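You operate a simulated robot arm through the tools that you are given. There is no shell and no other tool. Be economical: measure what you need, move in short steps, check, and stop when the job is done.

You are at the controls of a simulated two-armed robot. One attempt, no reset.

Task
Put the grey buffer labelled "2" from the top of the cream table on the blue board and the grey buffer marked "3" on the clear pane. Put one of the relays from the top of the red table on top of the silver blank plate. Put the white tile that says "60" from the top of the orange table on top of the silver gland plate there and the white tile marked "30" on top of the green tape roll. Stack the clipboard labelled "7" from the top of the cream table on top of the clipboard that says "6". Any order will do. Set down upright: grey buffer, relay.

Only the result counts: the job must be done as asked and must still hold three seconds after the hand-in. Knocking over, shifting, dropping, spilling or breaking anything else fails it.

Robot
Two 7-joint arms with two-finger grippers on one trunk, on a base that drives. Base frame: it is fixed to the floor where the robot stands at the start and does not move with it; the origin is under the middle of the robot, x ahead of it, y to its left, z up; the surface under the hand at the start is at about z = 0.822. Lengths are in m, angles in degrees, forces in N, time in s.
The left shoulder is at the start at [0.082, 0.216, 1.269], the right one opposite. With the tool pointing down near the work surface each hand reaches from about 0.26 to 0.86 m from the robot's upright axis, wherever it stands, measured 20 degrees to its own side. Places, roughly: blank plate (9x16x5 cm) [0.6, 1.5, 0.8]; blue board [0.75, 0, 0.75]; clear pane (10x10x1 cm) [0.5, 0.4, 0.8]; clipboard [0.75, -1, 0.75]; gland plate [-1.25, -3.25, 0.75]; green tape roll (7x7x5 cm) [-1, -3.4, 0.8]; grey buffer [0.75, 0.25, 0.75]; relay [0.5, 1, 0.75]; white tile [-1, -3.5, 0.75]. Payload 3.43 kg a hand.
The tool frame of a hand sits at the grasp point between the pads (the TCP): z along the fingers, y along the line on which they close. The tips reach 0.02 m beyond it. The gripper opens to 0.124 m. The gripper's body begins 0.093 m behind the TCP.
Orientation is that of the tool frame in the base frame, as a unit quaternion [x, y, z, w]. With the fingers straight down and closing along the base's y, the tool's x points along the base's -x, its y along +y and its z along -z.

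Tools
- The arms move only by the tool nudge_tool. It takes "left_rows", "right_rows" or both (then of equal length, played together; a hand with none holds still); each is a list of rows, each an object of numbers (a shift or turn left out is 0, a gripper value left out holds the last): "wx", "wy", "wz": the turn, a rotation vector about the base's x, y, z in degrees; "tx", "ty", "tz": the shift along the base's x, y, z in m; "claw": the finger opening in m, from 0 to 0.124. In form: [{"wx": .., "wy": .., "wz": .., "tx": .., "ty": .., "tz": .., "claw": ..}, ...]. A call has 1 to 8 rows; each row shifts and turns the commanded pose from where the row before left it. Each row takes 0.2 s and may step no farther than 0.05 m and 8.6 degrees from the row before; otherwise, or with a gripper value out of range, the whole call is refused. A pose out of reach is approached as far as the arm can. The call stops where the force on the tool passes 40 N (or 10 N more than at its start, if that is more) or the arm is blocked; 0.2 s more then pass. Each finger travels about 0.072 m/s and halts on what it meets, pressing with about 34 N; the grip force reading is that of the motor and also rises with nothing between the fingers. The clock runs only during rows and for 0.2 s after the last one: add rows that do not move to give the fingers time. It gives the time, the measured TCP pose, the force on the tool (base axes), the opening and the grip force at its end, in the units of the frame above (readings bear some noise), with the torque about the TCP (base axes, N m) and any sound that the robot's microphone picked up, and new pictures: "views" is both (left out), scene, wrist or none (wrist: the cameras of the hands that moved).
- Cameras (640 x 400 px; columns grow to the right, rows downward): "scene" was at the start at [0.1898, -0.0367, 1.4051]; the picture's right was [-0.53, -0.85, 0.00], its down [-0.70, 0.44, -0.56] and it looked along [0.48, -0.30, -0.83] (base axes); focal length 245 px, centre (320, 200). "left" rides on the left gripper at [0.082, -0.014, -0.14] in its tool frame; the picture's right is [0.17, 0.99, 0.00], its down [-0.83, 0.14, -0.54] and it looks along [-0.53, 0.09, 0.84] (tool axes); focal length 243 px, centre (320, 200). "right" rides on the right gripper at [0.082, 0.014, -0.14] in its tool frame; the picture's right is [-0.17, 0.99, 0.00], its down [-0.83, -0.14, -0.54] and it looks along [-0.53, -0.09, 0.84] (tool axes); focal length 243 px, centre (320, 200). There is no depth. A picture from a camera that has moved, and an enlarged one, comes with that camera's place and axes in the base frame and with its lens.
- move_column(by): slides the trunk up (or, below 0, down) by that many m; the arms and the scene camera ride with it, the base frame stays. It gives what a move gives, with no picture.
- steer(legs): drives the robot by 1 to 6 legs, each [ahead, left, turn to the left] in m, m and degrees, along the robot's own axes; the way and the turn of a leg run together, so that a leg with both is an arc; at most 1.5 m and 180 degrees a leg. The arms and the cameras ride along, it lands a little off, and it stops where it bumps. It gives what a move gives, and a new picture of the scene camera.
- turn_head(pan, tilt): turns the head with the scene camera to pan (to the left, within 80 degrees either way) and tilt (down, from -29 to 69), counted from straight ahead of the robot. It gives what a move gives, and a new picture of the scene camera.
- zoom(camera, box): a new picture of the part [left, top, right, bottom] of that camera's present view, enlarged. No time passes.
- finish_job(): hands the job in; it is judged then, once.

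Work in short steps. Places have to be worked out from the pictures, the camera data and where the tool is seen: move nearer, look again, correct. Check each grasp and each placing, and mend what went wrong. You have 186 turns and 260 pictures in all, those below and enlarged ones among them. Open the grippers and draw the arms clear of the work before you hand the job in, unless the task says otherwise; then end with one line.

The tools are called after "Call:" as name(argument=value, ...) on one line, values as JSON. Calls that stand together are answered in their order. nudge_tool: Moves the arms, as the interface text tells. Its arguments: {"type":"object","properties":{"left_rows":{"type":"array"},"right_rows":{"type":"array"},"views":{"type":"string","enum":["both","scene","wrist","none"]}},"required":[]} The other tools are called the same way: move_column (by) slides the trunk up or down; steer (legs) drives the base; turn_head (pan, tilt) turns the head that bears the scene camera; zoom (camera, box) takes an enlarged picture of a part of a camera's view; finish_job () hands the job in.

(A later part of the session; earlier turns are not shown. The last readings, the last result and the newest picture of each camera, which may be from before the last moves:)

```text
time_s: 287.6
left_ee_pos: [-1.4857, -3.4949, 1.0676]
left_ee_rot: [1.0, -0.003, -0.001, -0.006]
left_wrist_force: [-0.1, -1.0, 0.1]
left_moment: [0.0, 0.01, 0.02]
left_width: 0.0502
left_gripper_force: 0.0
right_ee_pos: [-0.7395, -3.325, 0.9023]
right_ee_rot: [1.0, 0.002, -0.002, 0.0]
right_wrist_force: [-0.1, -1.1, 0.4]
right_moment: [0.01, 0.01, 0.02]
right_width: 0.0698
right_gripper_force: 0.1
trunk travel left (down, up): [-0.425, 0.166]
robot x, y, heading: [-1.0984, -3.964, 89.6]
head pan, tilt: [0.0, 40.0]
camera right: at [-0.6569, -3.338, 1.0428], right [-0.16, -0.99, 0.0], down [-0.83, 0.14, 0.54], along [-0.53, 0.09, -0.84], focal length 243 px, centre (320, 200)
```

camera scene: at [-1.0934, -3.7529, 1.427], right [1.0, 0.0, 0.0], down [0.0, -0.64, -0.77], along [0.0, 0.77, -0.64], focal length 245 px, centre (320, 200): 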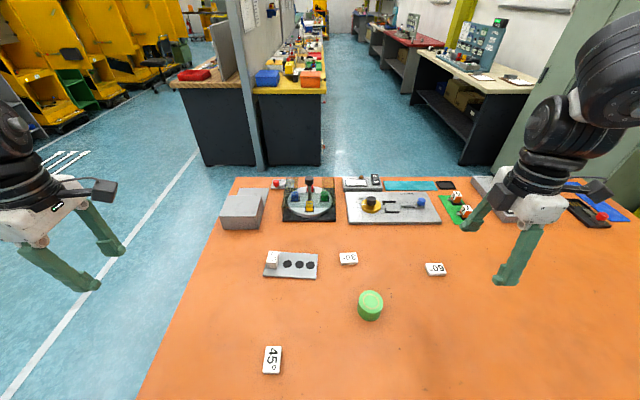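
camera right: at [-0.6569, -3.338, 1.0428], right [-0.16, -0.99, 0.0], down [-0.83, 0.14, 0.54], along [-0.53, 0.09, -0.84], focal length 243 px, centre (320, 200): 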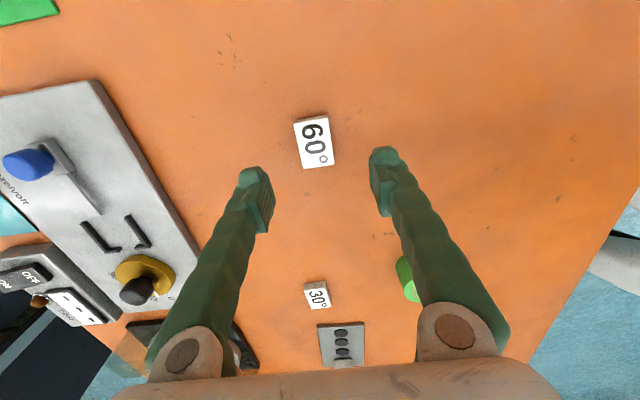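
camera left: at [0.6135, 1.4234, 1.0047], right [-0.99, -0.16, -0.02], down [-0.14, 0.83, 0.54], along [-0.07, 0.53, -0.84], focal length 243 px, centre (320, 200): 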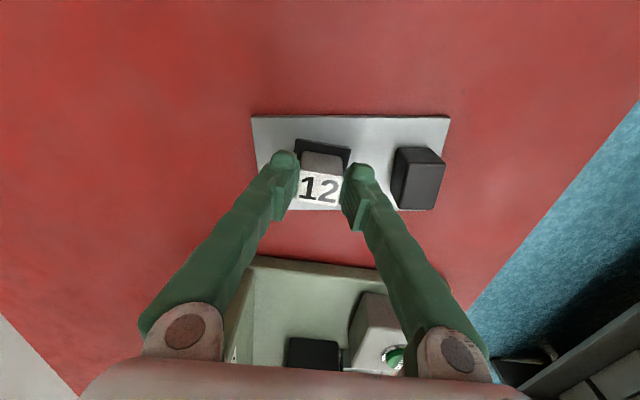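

Tile centre at (-0.729,-3.321). Adjust and lower to grasp height in steps.

Call:
nudge_tool(right_rows=[{"tx": 0.01, "ty": 0.004, "tz": -0.02}, {"tz": -0.02}, {"tz": -0.012}, {}], views="wrist")

Call:
zoom(camera="right", box=[230, 110, 410, 230])

```text
time_s: 288.6
left_ee_pos: [-1.4867, -3.4937, 1.0676]
left_ee_rot: [1.0, -0.004, 0.0, -0.007]
left_wrist_force: [0.3, -0.2, 0.0]
left_moment: [0.0, -0.02, 0.02]
left_width: 0.0498
left_gripper_force: 0.0
right_ee_pos: [-0.7298, -3.3216, 0.8506]
right_ee_rot: [1.0, 0.002, -0.002, 0.001]
right_wrist_force: [-0.6, -0.3, -0.3]
right_moment: [0.0, 0.0, -0.02]
right_width: 0.0702
right_gripper_force: 0.0
trunk travel left (down, up): [-0.425, 0.166]
robot x, y, heading: [-1.0936, -3.9628, 89.7]
head pan, tilt: [0.0, 40.0]
camera right: at [-0.6466, -3.3344, 0.9907], right [-0.16, -0.99, 0.0], down [-0.83, 0.14, 0.54], along [-0.53, 0.09, -0.84], focal length 243 px, centre (320, 200)
```

right: 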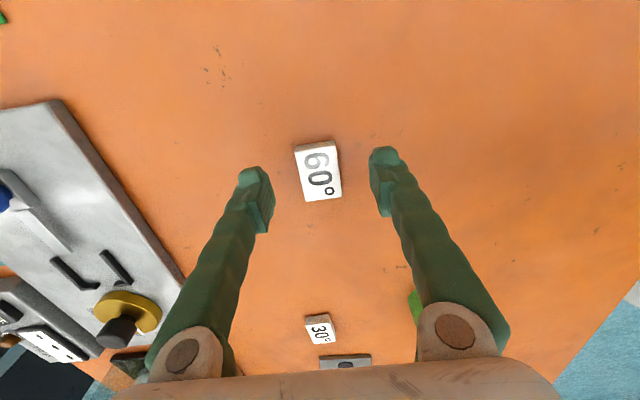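

```text
3.33 times, centred on (320, 170) of right
camera zoom: at [-0.6466, -3.3344, 0.9907], right [-0.16, -0.99, 0.0], down [-0.83, 0.14, 0.54], along [-0.53, 0.09, -0.84], focal length 809 px, centre (320, 300)
```

zoom: 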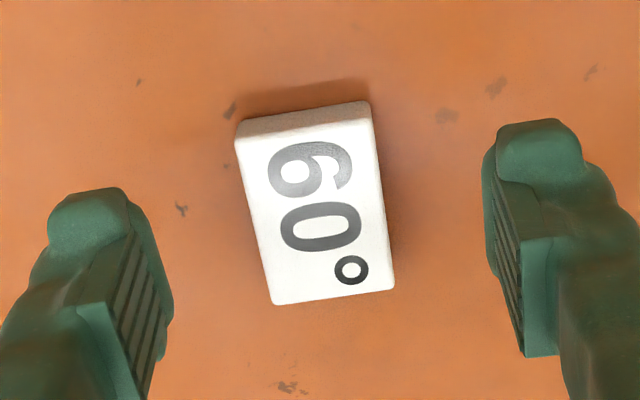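

Centred. Lower 6 mm, close and lift.

Call:
nudge_tool(right_rows=[{"tz": -0.003}, {"tz": -0.003}, {"claw": 0.02}, {"claw": 0.02}, {"claw": 0.02}, {"claw": 0.02}, {}], views="none")

Call:
nudge_tool(right_rows=[{"tz": 0.03}, {"tz": 0.04}, {"tz": 0.04}, {}], views="wrist")

```text
time_s: 290.2
left_ee_pos: [-1.4862, -3.493, 1.068]
left_ee_rot: [1.0, -0.004, -0.001, -0.006]
left_wrist_force: [0.5, 0.2, 0.0]
left_moment: [0.0, 0.01, 0.01]
left_width: 0.0501
left_gripper_force: 0.0
right_ee_pos: [-0.7286, -3.3207, 0.845]
right_ee_rot: [1.0, 0.002, -0.003, 0.001]
right_wrist_force: [0.0, 0.4, -0.3]
right_moment: [0.03, 0.0, 0.05]
right_width: 0.02
right_gripper_force: 0.1
trunk travel left (down, up): [-0.425, 0.166]
robot x, y, heading: [-1.0989, -3.9636, 90.0]
head pan, tilt: [0.0, 40.0]
```

```text
time_s: 291.2
left_ee_pos: [-1.4858, -3.4933, 1.0689]
left_ee_rot: [1.0, -0.004, -0.001, -0.006]
left_wrist_force: [-0.5, -0.2, -0.1]
left_moment: [-0.01, 0.0, -0.01]
left_width: 0.0502
left_gripper_force: 0.2
right_ee_pos: [-0.7287, -3.322, 0.9532]
right_ee_rot: [1.0, 0.002, -0.001, 0.0]
right_wrist_force: [-0.7, 0.0, -0.5]
right_moment: [0.01, 0.03, 0.04]
right_width: 0.0201
right_gripper_force: 0.0
trunk travel left (down, up): [-0.425, 0.166]
robot x, y, heading: [-1.0948, -3.9672, 89.9]
head pan, tilt: [0.0, 40.0]
camera right: at [-0.6459, -3.3348, 1.0946], right [-0.16, -0.99, 0.0], down [-0.83, 0.14, 0.54], along [-0.53, 0.09, -0.84], focal length 243 px, centre (320, 200)
```

right: 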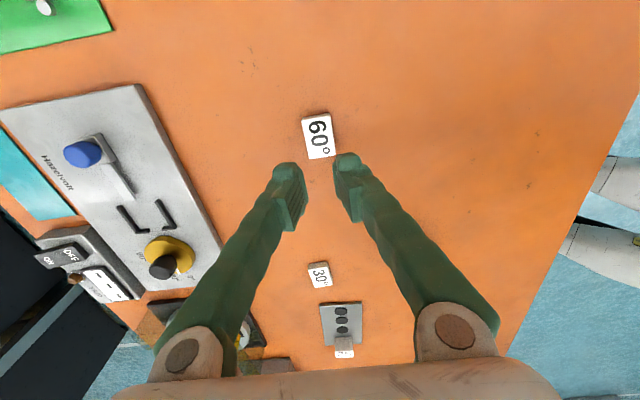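

The gripper closed on air: this table is lower. Triangulating the tile between views gives its top at z≈0.79 and centre ≈(-0.742,-3.316). Reopen, correct and lower further.

Call:
nudge_tool(right_rows=[{"tx": -0.013, "ty": 0.005, "claw": 0.07}, {"tz": -0.04}, {"tz": -0.04}, {"tz": -0.04}, {"tz": -0.015}, {}], views="wrist")

Call:
zoom(camera="right", box=[230, 110, 410, 230])

```text
time_s: 292.6
left_ee_pos: [-1.4872, -3.495, 1.067]
left_ee_rot: [1.0, -0.003, -0.001, -0.006]
left_wrist_force: [0.1, 0.5, 0.2]
left_moment: [0.01, -0.01, -0.01]
left_width: 0.05
left_gripper_force: 0.0
right_ee_pos: [-0.7425, -3.3149, 0.8188]
right_ee_rot: [1.0, 0.003, -0.002, 0.001]
right_wrist_force: [0.2, -0.3, 0.0]
right_moment: [-0.02, 0.01, 0.01]
right_width: 0.0703
right_gripper_force: 0.1
trunk travel left (down, up): [-0.425, 0.166]
robot x, y, heading: [-1.0975, -3.9685, 89.8]
head pan, tilt: [0.0, 40.0]
camera right: at [-0.6597, -3.3293, 0.9592], right [-0.16, -0.99, 0.0], down [-0.83, 0.14, 0.54], along [-0.53, 0.09, -0.84], focal length 243 px, centre (320, 200)
```

right: 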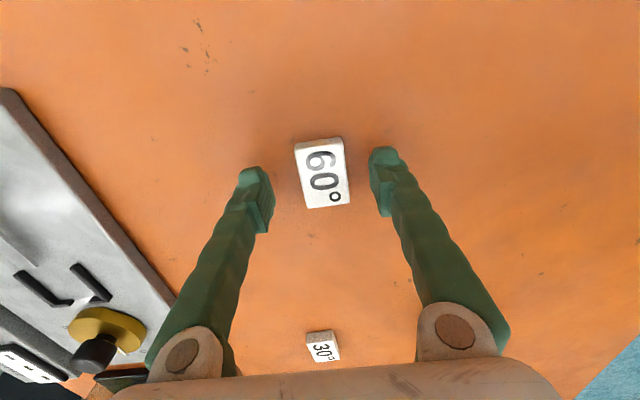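

```text
3.33 times, centred on (320, 170) of right
camera zoom: at [-0.6597, -3.3293, 0.9592], right [-0.16, -0.99, 0.0], down [-0.83, 0.14, 0.54], along [-0.53, 0.09, -0.84], focal length 809 px, centre (320, 300)
```

zoom: 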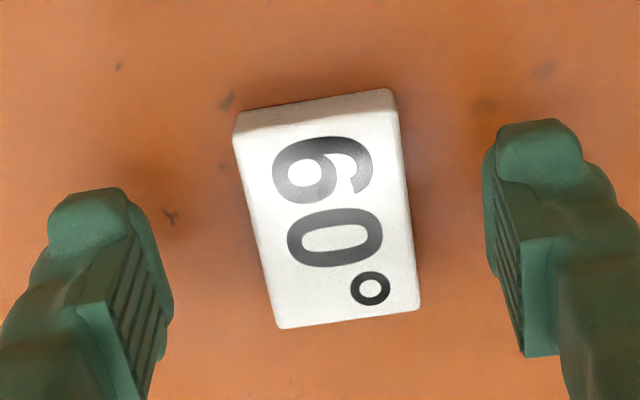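

Aligned. Lower in fine steps toward table contact.

Call:
nudge_tool(right_rows=[{"ty": -0.001, "tz": -0.012}, {"tz": -0.005}, {"tz": -0.003}, {}], views="none")

Call:
zoom(camera="right", box=[230, 110, 410, 230])

```text
time_s: 293.6
left_ee_pos: [-1.4855, -3.4935, 1.0669]
left_ee_rot: [1.0, -0.004, -0.001, -0.006]
left_wrist_force: [-1.1, 0.5, 0.6]
left_moment: [0.03, 0.01, 0.0]
left_width: 0.0501
left_gripper_force: 0.1
right_ee_pos: [-0.7413, -3.318, 0.7995]
right_ee_rot: [1.0, 0.002, -0.002, -0.002]
right_wrist_force: [1.2, -0.4, 4.3]
right_moment: [-0.15, -0.06, 0.02]
right_width: 0.0699
right_gripper_force: 0.0
trunk travel left (down, up): [-0.425, 0.166]
robot x, y, heading: [-1.0937, -3.966, 89.8]
head pan, tilt: [0.0, 40.0]
```

```text
3.33 times, centred on (320, 170) of right
camera zoom: at [-0.6585, -3.3317, 0.9402], right [-0.16, -0.99, 0.0], down [-0.83, 0.13, 0.54], along [-0.54, 0.09, -0.84], focal length 809 px, centre (320, 300)
```

zoom: 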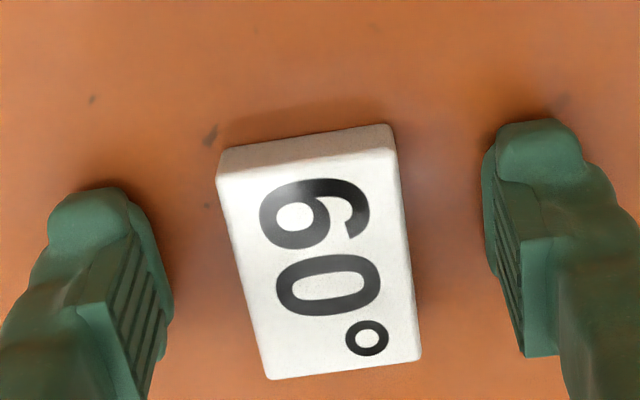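

Light contact with the table (surface z≈0.78). Raise 1 mm, close and lift.

Call:
nudge_tool(right_rows=[{"tz": 0.0015}, {"claw": 0.02}, {"claw": 0.02}, {"claw": 0.02}, {"claw": 0.02}, {}, {"tz": 0.03}, {"tz": 0.04}], views="none")

Call:
nudge_tool(right_rows=[{"tz": 0.04}, {}], views="wrist")

```text
time_s: 295.4
left_ee_pos: [-1.4862, -3.495, 1.0672]
left_ee_rot: [1.0, -0.003, -0.002, -0.008]
left_wrist_force: [-1.0, 0.0, 0.0]
left_moment: [0.02, 0.04, 0.02]
left_width: 0.05
left_gripper_force: 0.1
right_ee_pos: [-0.7412, -3.3188, 0.872]
right_ee_rot: [1.0, 0.003, -0.001, 0.001]
right_wrist_force: [-0.5, 0.1, -0.7]
right_moment: [0.03, -0.02, -0.02]
right_width: 0.0343
right_gripper_force: 33.9
trunk travel left (down, up): [-0.425, 0.166]
robot x, y, heading: [-1.0988, -3.9624, 89.8]
head pan, tilt: [0.0, 40.0]
```

```text
time_s: 296.0
left_ee_pos: [-1.4857, -3.495, 1.0658]
left_ee_rot: [1.0, -0.004, -0.003, -0.006]
left_wrist_force: [0.6, 0.0, 0.2]
left_moment: [-0.01, 0.0, -0.02]
left_width: 0.0501
left_gripper_force: 0.0
right_ee_pos: [-0.7406, -3.3172, 0.9116]
right_ee_rot: [1.0, 0.003, -0.002, 0.002]
right_wrist_force: [0.0, -0.7, -0.1]
right_moment: [0.01, 0.0, 0.02]
right_width: 0.0344
right_gripper_force: 34.0
trunk travel left (down, up): [-0.425, 0.166]
robot x, y, heading: [-1.098, -3.9647, 90.1]
head pan, tilt: [0.0, 40.0]
camera right: at [-0.6593, -3.3306, 1.0515], right [-0.16, -0.99, 0.0], down [-0.83, 0.14, 0.54], along [-0.53, 0.09, -0.84], focal length 243 px, centre (320, 200)
```

right: 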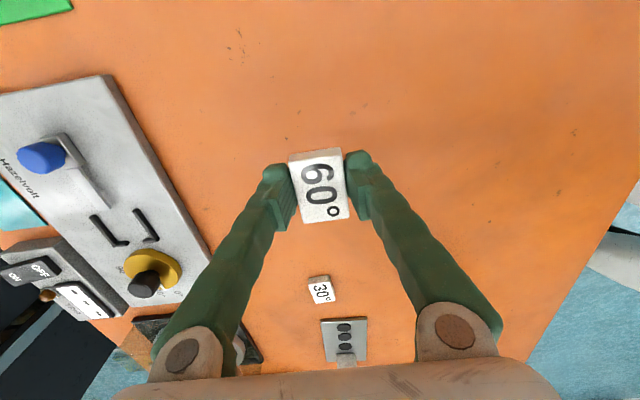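

Held. Drive 0.41 m to robot-left (base -x) to bring the tile over the gland plate's free part near (-1.15,-3.30).

Call:
steer(legs=[[0, 0.4, 0]])

Call:
nudge_tool(right_rows=[{}], views="wrist")

```text
time_s: 301.8
left_ee_pos: [-1.8849, -3.4912, 1.0675]
left_ee_rot: [1.0, -0.005, -0.001, -0.006]
left_wrist_force: [-0.4, 0.0, -0.4]
left_moment: [-0.05, -0.03, 0.0]
left_width: 0.0502
left_gripper_force: 0.0
right_ee_pos: [-1.1383, -3.3173, 0.9111]
right_ee_rot: [1.0, -0.001, -0.002, 0.002]
right_wrist_force: [-0.9, -0.5, -0.9]
right_moment: [0.02, 0.03, 0.0]
right_width: 0.0342
right_gripper_force: 33.8
trunk travel left (down, up): [-0.425, 0.166]
robot x, y, heading: [-1.4955, -3.9617, 89.5]
head pan, tilt: [0.0, 40.0]
camera scene: at [-1.4932, -3.7504, 1.4269], right [1.0, -0.01, 0.0], down [0.0, -0.64, -0.77], along [0.01, 0.77, -0.64], focal length 245 px, centre (320, 200)
```

scene: 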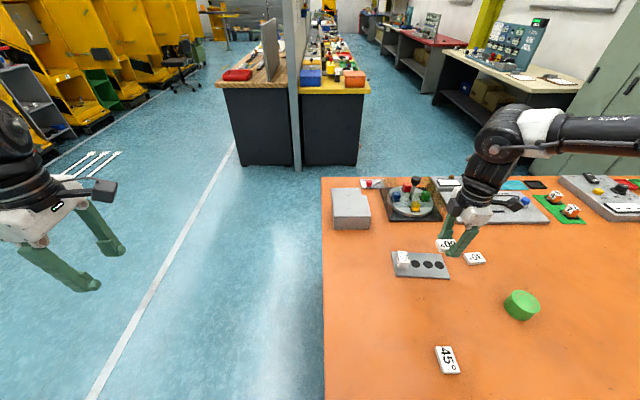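

```text
time_s: 302.2
left_ee_pos: [-1.885, -3.49, 1.0684]
left_ee_rot: [1.0, -0.006, -0.001, -0.006]
left_wrist_force: [-0.8, -0.3, -0.1]
left_moment: [0.01, -0.03, -0.01]
left_width: 0.0501
left_gripper_force: 0.0
right_ee_pos: [-1.1389, -3.3179, 0.9122]
right_ee_rot: [1.0, 0.0, -0.002, 0.001]
right_wrist_force: [-0.9, 0.2, -0.9]
right_moment: [0.0, 0.0, -0.02]
right_width: 0.0344
right_gripper_force: 34.4
trunk travel left (down, up): [-0.425, 0.166]
robot x, y, heading: [-1.4988, -3.9669, 90.0]
head pan, tilt: [0.0, 40.0]
camera right: at [-1.057, -3.331, 1.0516], right [-0.17, -0.99, 0.0], down [-0.83, 0.14, 0.54], along [-0.53, 0.09, -0.84], focal length 243 px, centre (320, 200)
```

right: 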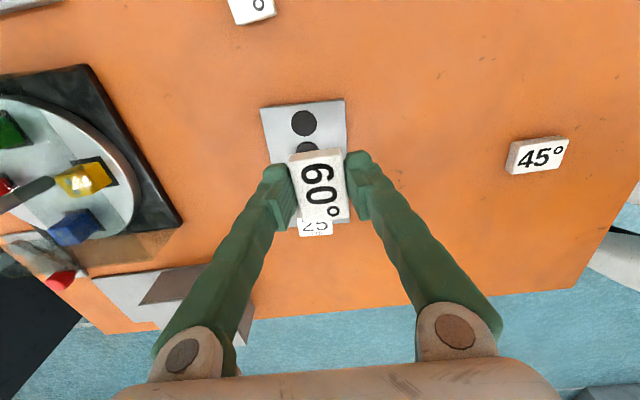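

Plate: x -1.265…-1.104, y≈-3.345…-3.257; block 25 ends near x -1.215. Target (-1.152,-3.301). Align and lower.

Call:
nudge_tool(right_rows=[{"tx": -0.013, "ty": 0.017}, {"tz": -0.03}, {"tz": -0.03}, {"tz": -0.02}, {}], views="wrist")

Call:
zoom(camera="scene", box=[380, 210, 500, 300])

```text
time_s: 303.4
left_ee_pos: [-1.885, -3.4909, 1.068]
left_ee_rot: [1.0, -0.006, -0.001, -0.006]
left_wrist_force: [0.0, 0.1, -0.1]
left_moment: [0.0, -0.01, -0.01]
left_width: 0.0498
left_gripper_force: 0.1
right_ee_pos: [-1.1476, -3.3074, 0.8551]
right_ee_rot: [1.0, 0.001, -0.002, -0.001]
right_wrist_force: [-1.0, 0.1, -1.0]
right_moment: [-0.01, -0.01, 0.03]
right_width: 0.0341
right_gripper_force: 34.5
right hand out of reach, approached as far as the arm can: row 3
trunk travel left (down, up): [-0.425, 0.166]
robot x, y, heading: [-1.4957, -3.9621, 89.8]
head pan, tilt: [0.0, 40.0]
camera right: at [-1.0659, -3.3202, 0.9958], right [-0.16, -0.99, 0.0], down [-0.83, 0.14, 0.54], along [-0.54, 0.09, -0.84], focal length 243 px, centre (320, 200)
```

right: 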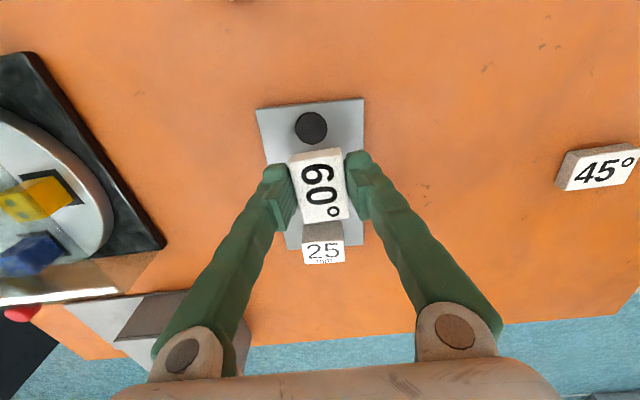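

```text
4.44 times, centred on (440, 255) of scene
camera zoom: at [-1.4933, -3.7508, 1.427], right [1.0, -0.01, 0.0], down [0.0, -0.64, -0.77], along [0.01, 0.77, -0.64], focal length 1090 px, centre (-213, -44)
```

zoom: 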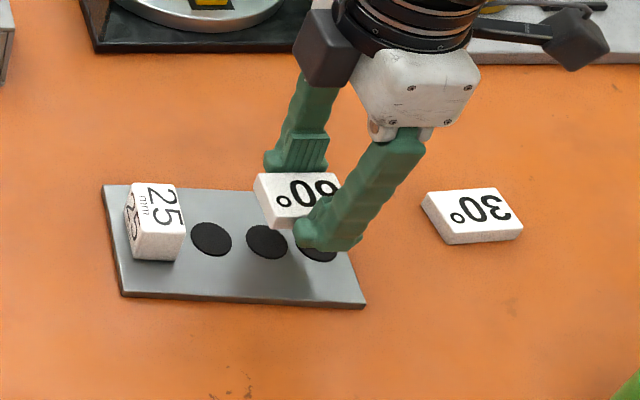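

Slightly reach-limited; creep the base ahead 1.5 cm, then lower.

Call:
steer(legs=[[0.015, 0.003, 0]])

Call:
nudge_tool(right_rows=[{"tz": -0.02}, {"tz": -0.01}, {"tz": -0.006}, {}], views="none")

Call:
zoom(camera="scene", box=[380, 210, 500, 300])

```text
time_s: 304.3
left_ee_pos: [-1.889, -3.4826, 1.0672]
left_ee_rot: [1.0, -0.005, -0.002, -0.005]
left_wrist_force: [0.1, 1.2, -0.6]
left_moment: [-0.03, -0.02, 0.01]
left_width: 0.0502
left_gripper_force: 0.1
right_ee_pos: [-1.1526, -3.2958, 0.8545]
right_ee_rot: [1.0, 0.0, -0.003, 0.0]
right_wrist_force: [-0.3, -0.4, -0.4]
right_moment: [-0.03, 0.02, 0.0]
right_width: 0.0343
right_gripper_force: 34.2
trunk travel left (down, up): [-0.425, 0.166]
robot x, y, heading: [-1.5004, -3.9578, 90.0]
head pan, tilt: [0.0, 40.0]
stopped in leg 1: the robot was blocked; the commanded pose is now the measured one
camera scene: at [-1.4972, -3.74, 1.4265], right [1.0, 0.0, 0.0], down [0.0, -0.64, -0.76], along [0.0, 0.76, -0.64], focal length 245 px, centre (320, 200)
```

scene: 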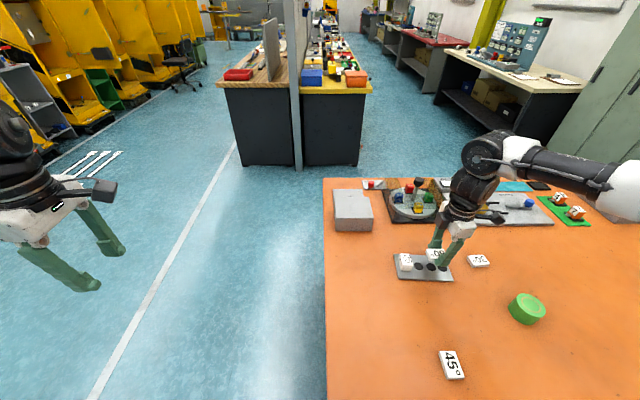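

```text
time_s: 305.3
left_ee_pos: [-1.8902, -3.4844, 1.0669]
left_ee_rot: [1.0, -0.004, -0.001, -0.007]
left_wrist_force: [0.8, -0.3, -0.2]
left_moment: [-0.02, 0.0, 0.0]
left_width: 0.05
left_gripper_force: 0.1
right_ee_pos: [-1.1489, -3.3031, 0.8211]
right_ee_rot: [1.0, 0.002, -0.002, -0.001]
right_wrist_force: [0.7, -0.5, -0.5]
right_moment: [0.0, 0.03, -0.01]
right_width: 0.0342
right_gripper_force: 33.8
right hand out of reach, approached as far as the arm can: row 1, 3
trunk travel left (down, up): [-0.425, 0.166]
robot x, y, heading: [-1.506, -3.9557, 89.9]
head pan, tilt: [0.0, 40.0]
```

```text
4.44 times, centred on (440, 255) of scene
camera zoom: at [-1.498, -3.7423, 1.4269], right [1.0, 0.0, 0.0], down [0.0, -0.64, -0.77], along [0.0, 0.77, -0.64], focal length 1090 px, centre (-213, -44)
```

zoom: 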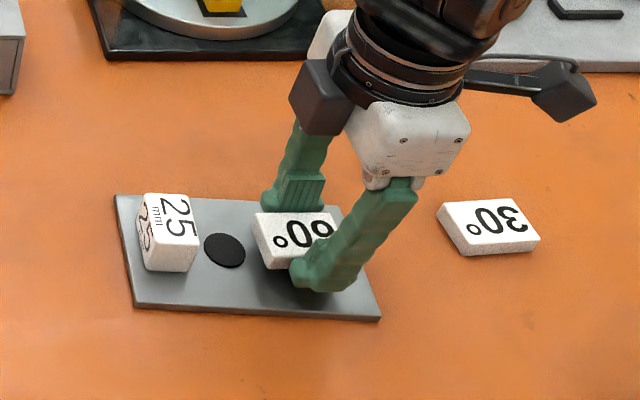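

The base just touched the table edge (nothing displaced in view); no further ahead. Tile is over the plate; lower to contact.

Call:
nudge_tool(right_rows=[{"tz": -0.004}, {"tz": -0.003}, {"tz": -0.003}, {}], views="none")

```text
time_s: 306.3
left_ee_pos: [-1.8912, -3.4838, 1.0673]
left_ee_rot: [1.0, -0.005, 0.0, -0.006]
left_wrist_force: [0.5, 0.1, -0.3]
left_moment: [-0.03, -0.01, 0.0]
left_width: 0.0499
left_gripper_force: 0.0
right_ee_pos: [-1.1489, -3.3035, 0.8121]
right_ee_rot: [1.0, 0.002, -0.004, -0.003]
right_wrist_force: [-0.1, -0.9, -0.1]
right_moment: [0.0, -0.04, -0.01]
right_width: 0.0342
right_gripper_force: 33.5
trunk travel left (down, up): [-0.425, 0.166]
robot x, y, heading: [-1.4994, -3.9555, 89.5]
head pan, tilt: [0.0, 40.0]
```

Call:
nudge_tool(right_rows=[{"tz": -0.003}, {"tz": -0.003}, {}], views="wrist")

```text
time_s: 307.1
left_ee_pos: [-1.8905, -3.4847, 1.0669]
left_ee_rot: [1.0, -0.004, -0.001, -0.007]
left_wrist_force: [0.3, 1.1, -0.1]
left_moment: [0.03, 0.02, -0.02]
left_width: 0.05
left_gripper_force: 0.0
right_ee_pos: [-1.1483, -3.305, 0.8093]
right_ee_rot: [1.0, 0.001, -0.003, -0.005]
right_wrist_force: [1.9, 1.9, 12.9]
right_moment: [-0.11, -0.07, -0.01]
right_width: 0.0342
right_gripper_force: 34.3
right hand out of reach, approached as far as the arm can: row 2
trunk travel left (down, up): [-0.425, 0.166]
robot x, y, heading: [-1.5003, -3.9528, 89.9]
head pan, tilt: [0.0, 40.0]
camera right: at [-1.0655, -3.3204, 0.9484], right [-0.16, -0.99, -0.01], down [-0.83, 0.13, 0.55], along [-0.54, 0.1, -0.84], focal length 243 px, centre (320, 200)
```

right: 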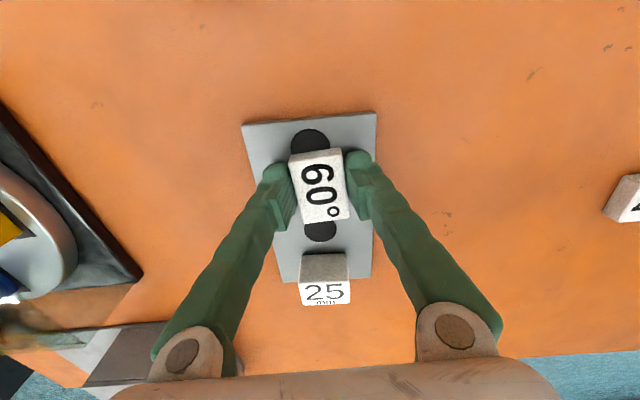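

In contact on the plate, clear of the block. Release and rise.

Call:
nudge_tool(right_rows=[{"tz": 0.001, "claw": 0.045}, {"claw": 0.055}, {}, {"tz": 0.03}, {"tz": 0.05}, {"tz": 0.04}, {}], views="wrist")

Call:
zoom(camera="scene", box=[380, 210, 560, 330])

```text
time_s: 308.7
left_ee_pos: [-1.8911, -3.4835, 1.068]
left_ee_rot: [1.0, -0.004, -0.001, -0.006]
left_wrist_force: [-0.4, 0.0, 0.4]
left_moment: [-0.02, -0.02, 0.02]
left_width: 0.0498
left_gripper_force: 0.1
right_ee_pos: [-1.1471, -3.3074, 0.9255]
right_ee_rot: [1.0, 0.002, -0.003, 0.0]
right_wrist_force: [0.7, -0.1, 0.0]
right_moment: [0.02, 0.02, 0.02]
right_width: 0.0552
right_gripper_force: 0.1
trunk travel left (down, up): [-0.425, 0.166]
robot x, y, heading: [-1.5024, -3.957, 89.9]
head pan, tilt: [0.0, 40.0]
camera right: at [-1.065, -3.3209, 1.0661], right [-0.16, -0.99, 0.0], down [-0.83, 0.14, 0.54], along [-0.54, 0.09, -0.84], focal length 243 px, centre (320, 200)
```

right: 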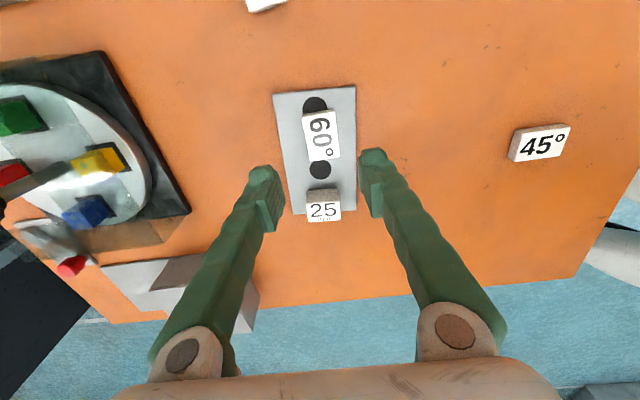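

```text
3.33 times, centred on (470, 270) of scene
camera zoom: at [-1.498, -3.7421, 1.4268], right [1.0, 0.0, 0.0], down [0.0, -0.64, -0.77], along [0.0, 0.77, -0.64], focal length 817 px, centre (-180, -33)
```

zoom: 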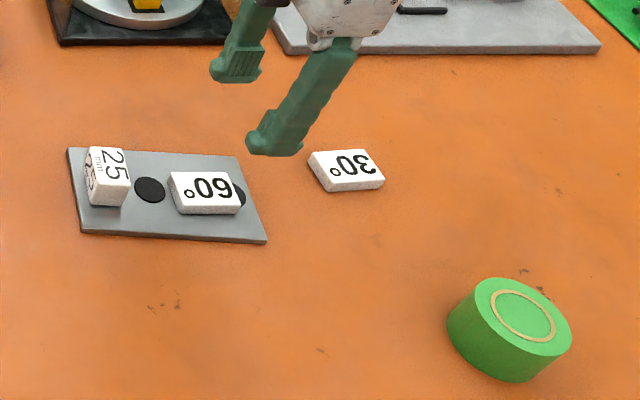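

Tile 60 is placed. Tile 30 at ≈(-1.00,-3.275) is beyond the right hand's comfortable reach, so I'll use the left hand: raise the right, drive right 0.75 m.

Call:
nudge_tool(right_rows=[{"tz": 0.04}, {"tz": 0.04, "ty": -0.02}, {"tz": 0.04, "ty": -0.02}, {"ty": -0.03}, {}], views="none")

Call:
steer(legs=[[-0.008, -0.74, 0]])

Call:
nudge_tool(left_rows=[{"tx": 0.025, "ty": 0.035, "claw": 0.07}, {"tx": 0.025, "ty": 0.035}, {"tx": 0.025, "ty": 0.035}, {"tx": 0.025, "ty": 0.035, "tz": -0.02}, {"tx": 0.02, "ty": 0.03, "tz": -0.03}, {"tz": -0.04}, {}], views="wrist")

```text
time_s: 309.9
left_ee_pos: [-1.8915, -3.4822, 1.0676]
left_ee_rot: [1.0, -0.004, -0.001, -0.006]
left_wrist_force: [0.4, 0.5, -1.2]
left_moment: [0.01, 0.03, 0.0]
left_width: 0.05
left_gripper_force: 0.1
right_ee_pos: [-1.1479, -3.3768, 1.047]
right_ee_rot: [1.0, 0.002, -0.002, -0.001]
right_wrist_force: [0.4, -0.1, -0.2]
right_moment: [-0.01, 0.0, -0.03]
right_width: 0.055
right_gripper_force: 0.1
trunk travel left (down, up): [-0.425, 0.166]
robot x, y, heading: [-1.5036, -3.9515, 89.8]
head pan, tilt: [0.0, 40.0]
```

```text
time_s: 310.8
left_ee_pos: [-1.8901, -3.4839, 1.0664]
left_ee_rot: [1.0, -0.005, -0.001, -0.006]
left_wrist_force: [0.6, 0.5, -0.2]
left_moment: [0.01, 0.01, 0.0]
left_width: 0.05
left_gripper_force: 0.0
right_ee_pos: [-1.1472, -3.3771, 1.0475]
right_ee_rot: [1.0, 0.001, -0.002, -0.001]
right_wrist_force: [0.3, 0.6, 0.1]
right_moment: [-0.01, 0.03, 0.01]
right_width: 0.0549
right_gripper_force: 0.1
trunk travel left (down, up): [-0.425, 0.166]
robot x, y, heading: [-1.498, -3.9555, 89.7]
head pan, tilt: [0.0, 40.0]
stopped in leg 1: the robot was blocked; the commanded pose is now the measured one
camera scene: at [-1.4967, -3.7429, 1.4269], right [1.0, 0.0, 0.0], down [0.0, -0.64, -0.77], along [0.0, 0.77, -0.64], focal length 245 px, centre (320, 200)
```

scene: 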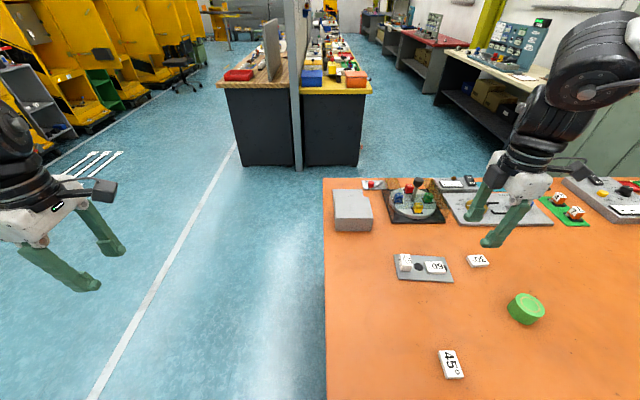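

```text
time_s: 312.4
left_ee_pos: [-1.7687, -3.3141, 0.9786]
left_ee_rot: [1.0, -0.005, -0.002, -0.007]
left_wrist_force: [-0.4, -0.4, -0.2]
left_moment: [-0.05, 0.0, -0.04]
left_width: 0.0702
left_gripper_force: 0.2
right_ee_pos: [-1.1465, -3.3783, 1.0476]
right_ee_rot: [1.0, 0.001, -0.003, -0.001]
right_wrist_force: [-0.5, 0.5, 0.0]
right_moment: [0.01, 0.02, 0.0]
right_width: 0.0551
right_gripper_force: 0.1
trunk travel left (down, up): [-0.425, 0.166]
robot x, y, heading: [-1.5032, -3.9511, 89.8]
head pan, tilt: [0.0, 40.0]
camera left: at [-1.687, -3.3032, 1.1176], right [0.16, -0.99, -0.01], down [-0.83, -0.14, 0.54], along [-0.53, -0.07, -0.84], focal length 243 px, centre (320, 200)
```

left: 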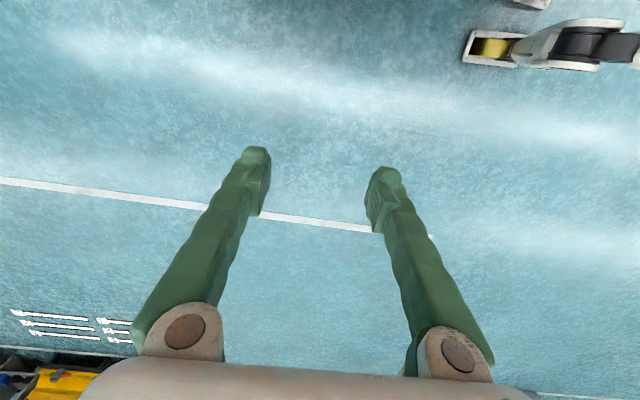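

Still in touch with the table edge; back off 2 cm first, then sidestep. The left hand is high enough to pass over everything.

Call:
steer(legs=[[-0.025, 0, 0], [0, -0.74, 0]])

Call:
nudge_tool(left_rows=[{}], views="wrist")

```text
time_s: 323.1
left_ee_pos: [-1.0275, -3.3411, 0.9786]
left_ee_rot: [1.0, -0.007, 0.0, -0.006]
left_wrist_force: [-1.7, 0.1, 0.1]
left_moment: [0.0, -0.04, 0.03]
left_width: 0.0702
left_gripper_force: 0.0
right_ee_pos: [-0.4064, -3.4075, 1.0479]
right_ee_rot: [1.0, 0.0, -0.001, -0.001]
right_wrist_force: [-0.4, 0.6, -0.2]
right_moment: [0.01, 0.03, -0.01]
right_width: 0.0547
right_gripper_force: 0.0
trunk travel left (down, up): [-0.425, 0.166]
robot x, y, heading: [-0.762, -3.9843, 89.8]
head pan, tilt: [0.0, 40.0]
camera scene: at [-0.7575, -3.7715, 1.4269], right [1.0, -0.01, 0.0], down [0.0, -0.64, -0.77], along [0.01, 0.77, -0.64], focal length 245 px, centre (320, 200)
```

scene: 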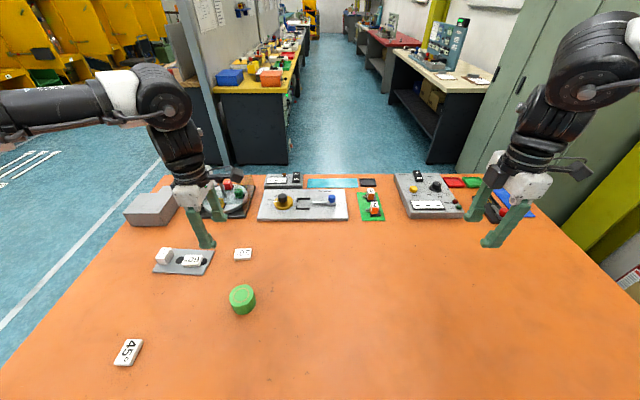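

```text
time_s: 323.5
left_ee_pos: [-1.0268, -3.3427, 0.979]
left_ee_rot: [1.0, -0.007, -0.001, -0.006]
left_wrist_force: [-0.1, -0.5, 0.2]
left_moment: [-0.02, 0.02, 0.06]
left_width: 0.0699
left_gripper_force: 0.1
right_ee_pos: [-0.4062, -3.4073, 1.0468]
right_ee_rot: [1.0, -0.001, -0.002, -0.001]
right_wrist_force: [-0.3, -0.6, -0.1]
right_moment: [-0.01, -0.01, 0.02]
right_width: 0.055
right_gripper_force: 0.1
trunk travel left (down, up): [-0.425, 0.166]
robot x, y, heading: [-0.7625, -3.9853, 89.8]
head pan, tilt: [0.0, 40.0]
camera left: at [-0.9462, -3.331, 1.1176], right [0.15, -0.99, -0.01], down [-0.83, -0.14, 0.54], along [-0.53, -0.07, -0.84], focal length 243 px, centre (320, 200)
```

left: 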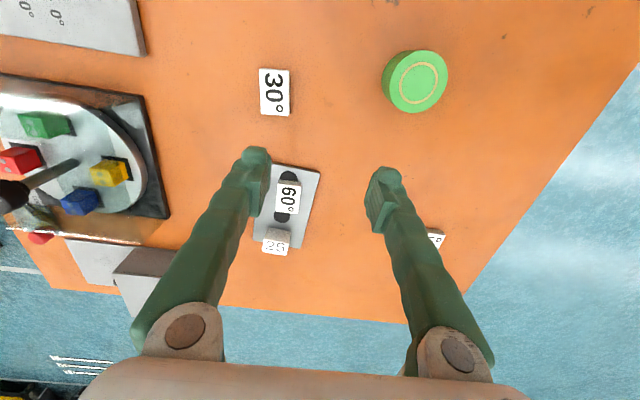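

Tile 30 at (-1.004,-3.277), roll at (-0.964,-3.432). Move over the tile and lower.

Call:
nudge_tool(left_rows=[{"tx": 0.012, "ty": 0.033, "tz": -0.03}, {"tx": 0.011, "ty": 0.033, "tz": -0.03}, {"tz": -0.04}, {"tz": -0.04}, {}], views="wrist")

```text
time_s: 324.7
left_ee_pos: [-1.0041, -3.2765, 0.8378]
left_ee_rot: [1.0, -0.008, -0.003, -0.007]
left_wrist_force: [1.1, 0.2, 0.3]
left_moment: [0.04, 0.02, 0.02]
left_width: 0.0701
left_gripper_force: 0.1
right_ee_pos: [-0.4067, -3.4084, 1.0465]
right_ee_rot: [1.0, 0.0, -0.002, -0.002]
right_wrist_force: [-0.8, 0.1, 0.2]
right_moment: [0.01, 0.0, 0.01]
right_width: 0.0552
right_gripper_force: 0.1
trunk travel left (down, up): [-0.425, 0.166]
robot x, y, heading: [-0.7621, -3.9816, 89.6]
head pan, tilt: [0.0, 40.0]
camera left: at [-0.9231, -3.2658, 0.9776], right [0.15, -0.99, -0.01], down [-0.83, -0.14, 0.54], along [-0.54, -0.07, -0.84], focal length 243 px, centre (320, 200)
```

left: 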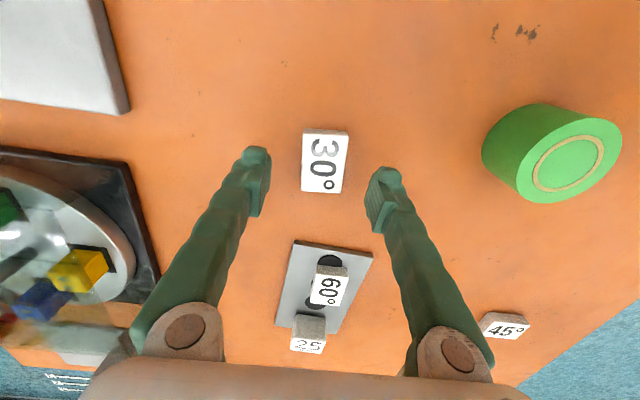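

Aligned to ~3 mm. Lower to the table and close.

Call:
nudge_tool(left_rows=[{"tx": -0.001, "ty": -0.003, "tz": -0.02}, {"tz": -0.01}, {"tz": -0.005}, {}], views="none")

Call:
zoom(camera="left", box=[230, 110, 410, 230])

```text
time_s: 325.7
left_ee_pos: [-1.006, -3.2806, 0.8023]
left_ee_rot: [1.0, -0.007, -0.001, -0.006]
left_wrist_force: [-0.1, 0.7, 0.5]
left_moment: [-0.02, 0.01, 0.0]
left_width: 0.0703
left_gripper_force: 0.0
right_ee_pos: [-0.4055, -3.4081, 1.0467]
right_ee_rot: [1.0, -0.001, -0.002, -0.001]
right_wrist_force: [0.7, -0.1, -0.7]
right_moment: [0.02, 0.0, 0.01]
right_width: 0.0551
right_gripper_force: 0.0
trunk travel left (down, up): [-0.425, 0.166]
robot x, y, heading: [-0.7632, -3.9822, 89.6]
head pan, tilt: [0.0, 40.0]
```

```text
3.33 times, centred on (320, 170) of left
camera zoom: at [-0.9244, -3.2686, 0.9422], right [0.15, -0.99, -0.01], down [-0.83, -0.14, 0.54], along [-0.54, -0.07, -0.84], focal length 809 px, centre (320, 300)
```

zoom: 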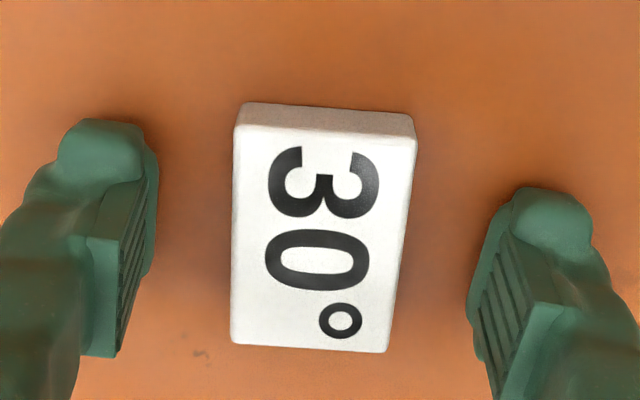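

Centred. Close and lift.

Call:
nudge_tool(left_rows=[{"claw": 0.02}, {"claw": 0.02}, {"claw": 0.02}, {"claw": 0.02}, {}, {"tz": 0.03}, {"tz": 0.04}, {"tz": 0.04}], views="wrist")

```text
time_s: 327.5
left_ee_pos: [-1.0063, -3.2786, 0.914]
left_ee_rot: [1.0, -0.007, -0.002, -0.006]
left_wrist_force: [-0.4, -0.3, -0.3]
left_moment: [0.0, 0.0, 0.0]
left_width: 0.0341
left_gripper_force: 33.8
right_ee_pos: [-0.4054, -3.4074, 1.047]
right_ee_rot: [1.0, -0.002, -0.002, -0.001]
right_wrist_force: [-0.5, 0.0, -1.1]
right_moment: [-0.01, -0.03, -0.02]
right_width: 0.055
right_gripper_force: 0.2
trunk travel left (down, up): [-0.425, 0.166]
robot x, y, heading: [-0.7615, -3.9844, 89.5]
head pan, tilt: [0.0, 40.0]
camera left: at [-0.9248, -3.2681, 1.0525], right [0.15, -0.99, -0.01], down [-0.83, -0.13, 0.54], along [-0.54, -0.07, -0.84], focal length 243 px, centre (320, 200)
```

left: 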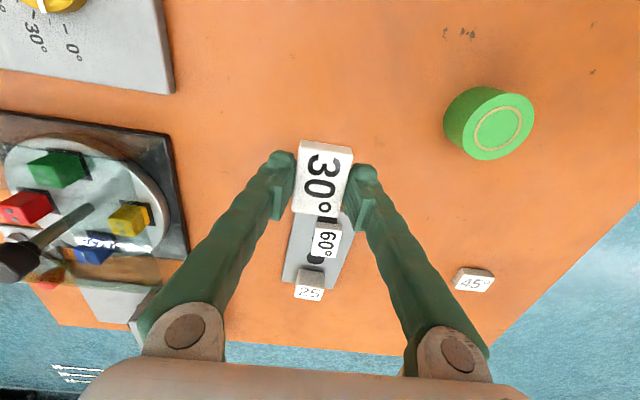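

Held. Move over the roll and look.

Call:
nudge_tool(left_rows=[{"tx": 0.01, "ty": -0.038}, {"tx": 0.01, "ty": -0.038}, {"tx": 0.011, "ty": -0.038}, {"tx": 0.011, "ty": -0.038}, {}], views="both")

Call:
zoom(camera="scene", box=[180, 230, 310, 330])

```text
time_s: 328.7
left_ee_pos: [-0.9645, -3.43, 0.9124]
left_ee_rot: [1.0, -0.006, -0.001, -0.006]
left_wrist_force: [0.3, 0.9, -0.6]
left_moment: [0.01, -0.02, -0.01]
left_width: 0.0343
left_gripper_force: 34.3
right_ee_pos: [-0.4066, -3.4069, 1.0473]
right_ee_rot: [1.0, -0.001, -0.002, 0.0]
right_wrist_force: [0.7, -0.2, 0.0]
right_moment: [-0.02, 0.0, 0.03]
right_width: 0.055
right_gripper_force: 0.1
trunk travel left (down, up): [-0.425, 0.166]
robot x, y, heading: [-0.7626, -3.9859, 89.7]
head pan, tilt: [0.0, 40.0]
camera scene: at [-0.7574, -3.7709, 1.4268], right [1.0, -0.01, 0.0], down [0.0, -0.64, -0.77], along [0.01, 0.77, -0.64], focal length 245 px, centre (320, 200)
camera left: at [-0.8826, -3.4192, 1.0522], right [0.15, -0.99, -0.01], down [-0.83, -0.14, 0.54], along [-0.53, -0.07, -0.84], focal length 243 px, centre (320, 200)
```

scene: 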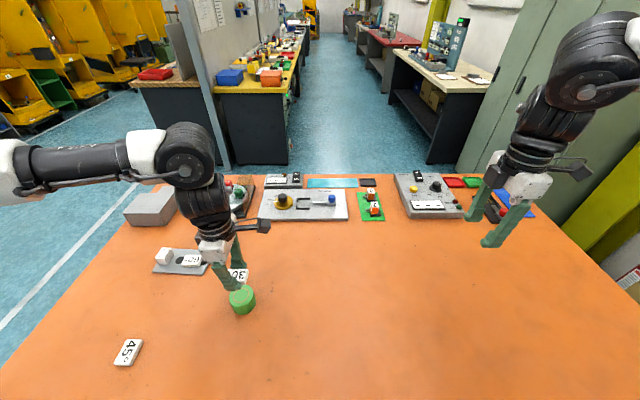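
left: 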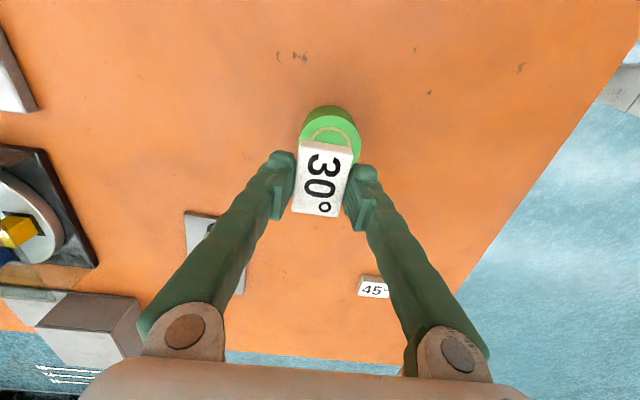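

```text
4.00 times, centred on (245, 280) of scene
camera zoom: at [-0.7574, -3.7709, 1.4268], right [1.0, -0.01, 0.0], down [0.0, -0.64, -0.77], along [0.01, 0.77, -0.64], focal length 981 px, centre (620, -120)
```

zoom: 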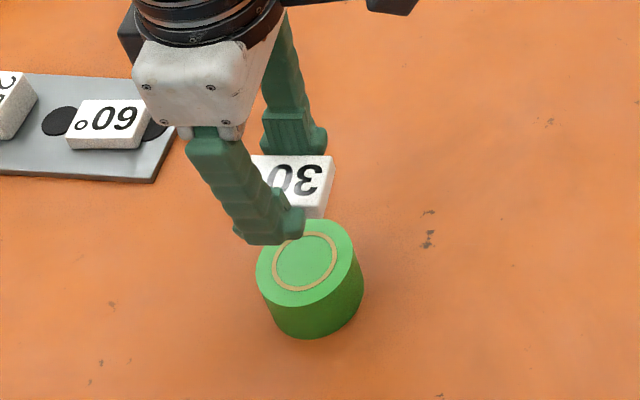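

Roll centre ≈(-0.960,-3.438). Correct and lower.

Call:
nudge_tool(left_rows=[{"tx": 0.003, "ty": -0.008}, {"tz": -0.03}, {"tz": -0.015}, {}], views="wrist")

Call:
zoom(camera="scene", box=[180, 230, 310, 330])

```text
time_s: 329.7
left_ee_pos: [-0.9608, -3.4397, 0.8685]
left_ee_rot: [1.0, -0.007, 0.0, -0.007]
left_wrist_force: [1.1, 0.0, -0.5]
left_moment: [0.0, -0.01, 0.03]
left_width: 0.0342
left_gripper_force: 34.3
right_ee_pos: [-0.4057, -3.4074, 1.0487]
right_ee_rot: [1.0, -0.001, -0.001, -0.001]
right_wrist_force: [0.6, 0.0, 0.9]
right_moment: [0.03, -0.01, 0.0]
right_width: 0.0551
right_gripper_force: 0.1
trunk travel left (down, up): [-0.425, 0.166]
robot x, y, heading: [-0.7632, -3.9822, 89.7]
head pan, tilt: [0.0, 40.0]
camera left: at [-0.8788, -3.4282, 1.0077], right [0.15, -0.99, -0.01], down [-0.83, -0.14, 0.54], along [-0.53, -0.07, -0.84], focal length 243 px, centre (320, 200)
```

left: 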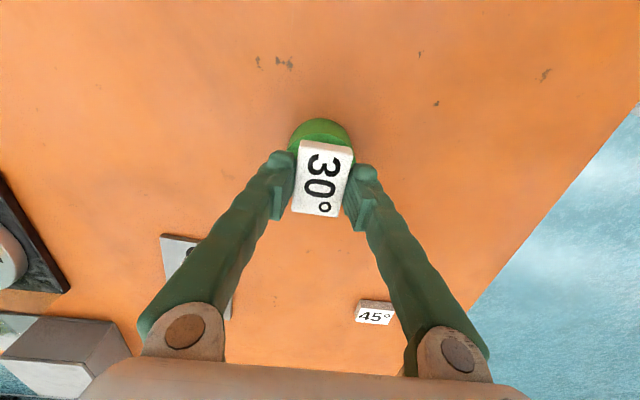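

```text
4.00 times, centred on (245, 280) of scene
camera zoom: at [-0.7573, -3.7718, 1.427], right [1.0, -0.01, 0.0], down [0.0, -0.64, -0.77], along [0.01, 0.77, -0.64], focal length 981 px, centre (620, -120)
```

zoom: 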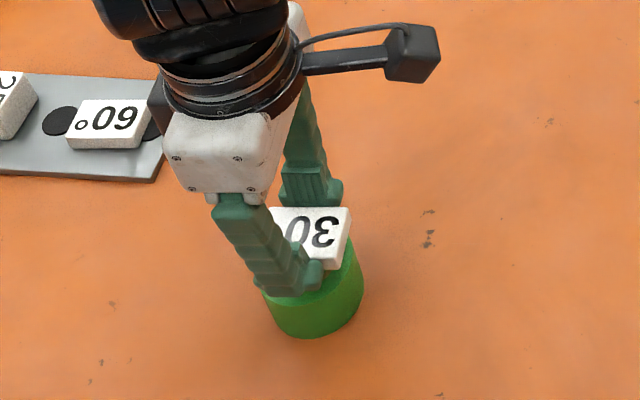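

Good alignment. Lower in fine steps to contact.

Call:
nudge_tool(left_rows=[{"tx": -0.002, "tz": -0.008}, {"tz": -0.004}, {"tz": -0.003}, {}], views="none")

```text
time_s: 330.7
left_ee_pos: [-0.9631, -3.4382, 0.8523]
left_ee_rot: [1.0, -0.007, -0.001, -0.006]
left_wrist_force: [0.3, -0.4, 0.4]
left_moment: [0.0, 0.02, -0.01]
left_width: 0.0345
left_gripper_force: 34.6
right_ee_pos: [-0.4068, -3.4083, 1.0477]
right_ee_rot: [1.0, -0.001, -0.002, 0.0]
right_wrist_force: [0.3, 0.5, 0.7]
right_moment: [0.0, 0.0, 0.0]
right_width: 0.055
right_gripper_force: 0.0
trunk travel left (down, up): [-0.425, 0.166]
robot x, y, heading: [-0.7662, -3.982, 89.6]
head pan, tilt: [0.0, 40.0]
```

Call:
nudge_tool(left_rows=[{"tz": -0.003}, {"tz": -0.002}, {}], views="none")

Call:
zoom(camera="scene", box=[180, 230, 310, 330])

```text
time_s: 331.5
left_ee_pos: [-0.9623, -3.4386, 0.8479]
left_ee_rot: [1.0, -0.008, 0.0, -0.006]
left_wrist_force: [0.7, 0.3, -0.3]
left_moment: [-0.02, 0.0, 0.01]
left_width: 0.0344
left_gripper_force: 33.8
right_ee_pos: [-0.4063, -3.4076, 1.0475]
right_ee_rot: [1.0, -0.001, -0.001, 0.0]
right_wrist_force: [0.7, -0.4, 0.8]
right_moment: [0.01, -0.01, 0.0]
right_width: 0.0555
right_gripper_force: 0.1
trunk travel left (down, up): [-0.425, 0.166]
robot x, y, heading: [-0.7609, -3.982, 90.0]
head pan, tilt: [0.0, 40.0]
```

```text
4.00 times, centred on (245, 280) of scene
camera zoom: at [-0.7574, -3.7715, 1.4269], right [1.0, -0.01, 0.0], down [0.0, -0.64, -0.77], along [0.01, 0.77, -0.64], focal length 981 px, centre (620, -120)
```

zoom: 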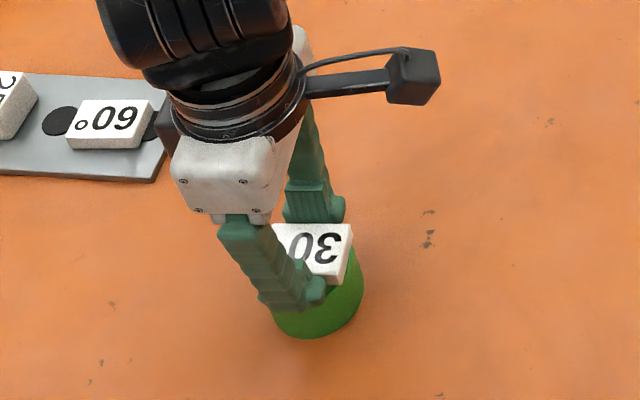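

Still free; continue down gently.

Call:
nudge_tool(left_rows=[{"tz": -0.002}, {"tz": -0.002}, {"tz": -0.002}, {}], views="none")

```text
time_s: 332.5
left_ee_pos: [-0.9626, -3.4385, 0.8444]
left_ee_rot: [1.0, -0.006, -0.001, -0.01]
left_wrist_force: [-3.4, 1.2, 36.5]
left_moment: [0.04, 0.08, 0.0]
left_width: 0.0347
left_gripper_force: 34.9
right_ee_pos: [-0.4064, -3.4082, 1.0482]
right_ee_rot: [1.0, -0.001, -0.003, -0.001]
right_wrist_force: [0.3, 0.8, 1.0]
right_moment: [0.0, 0.01, 0.0]
right_width: 0.055
right_gripper_force: 0.0
trunk travel left (down, up): [-0.425, 0.166]
robot x, y, heading: [-0.7614, -3.981, 89.2]
head pan, tilt: [0.0, 40.0]
```

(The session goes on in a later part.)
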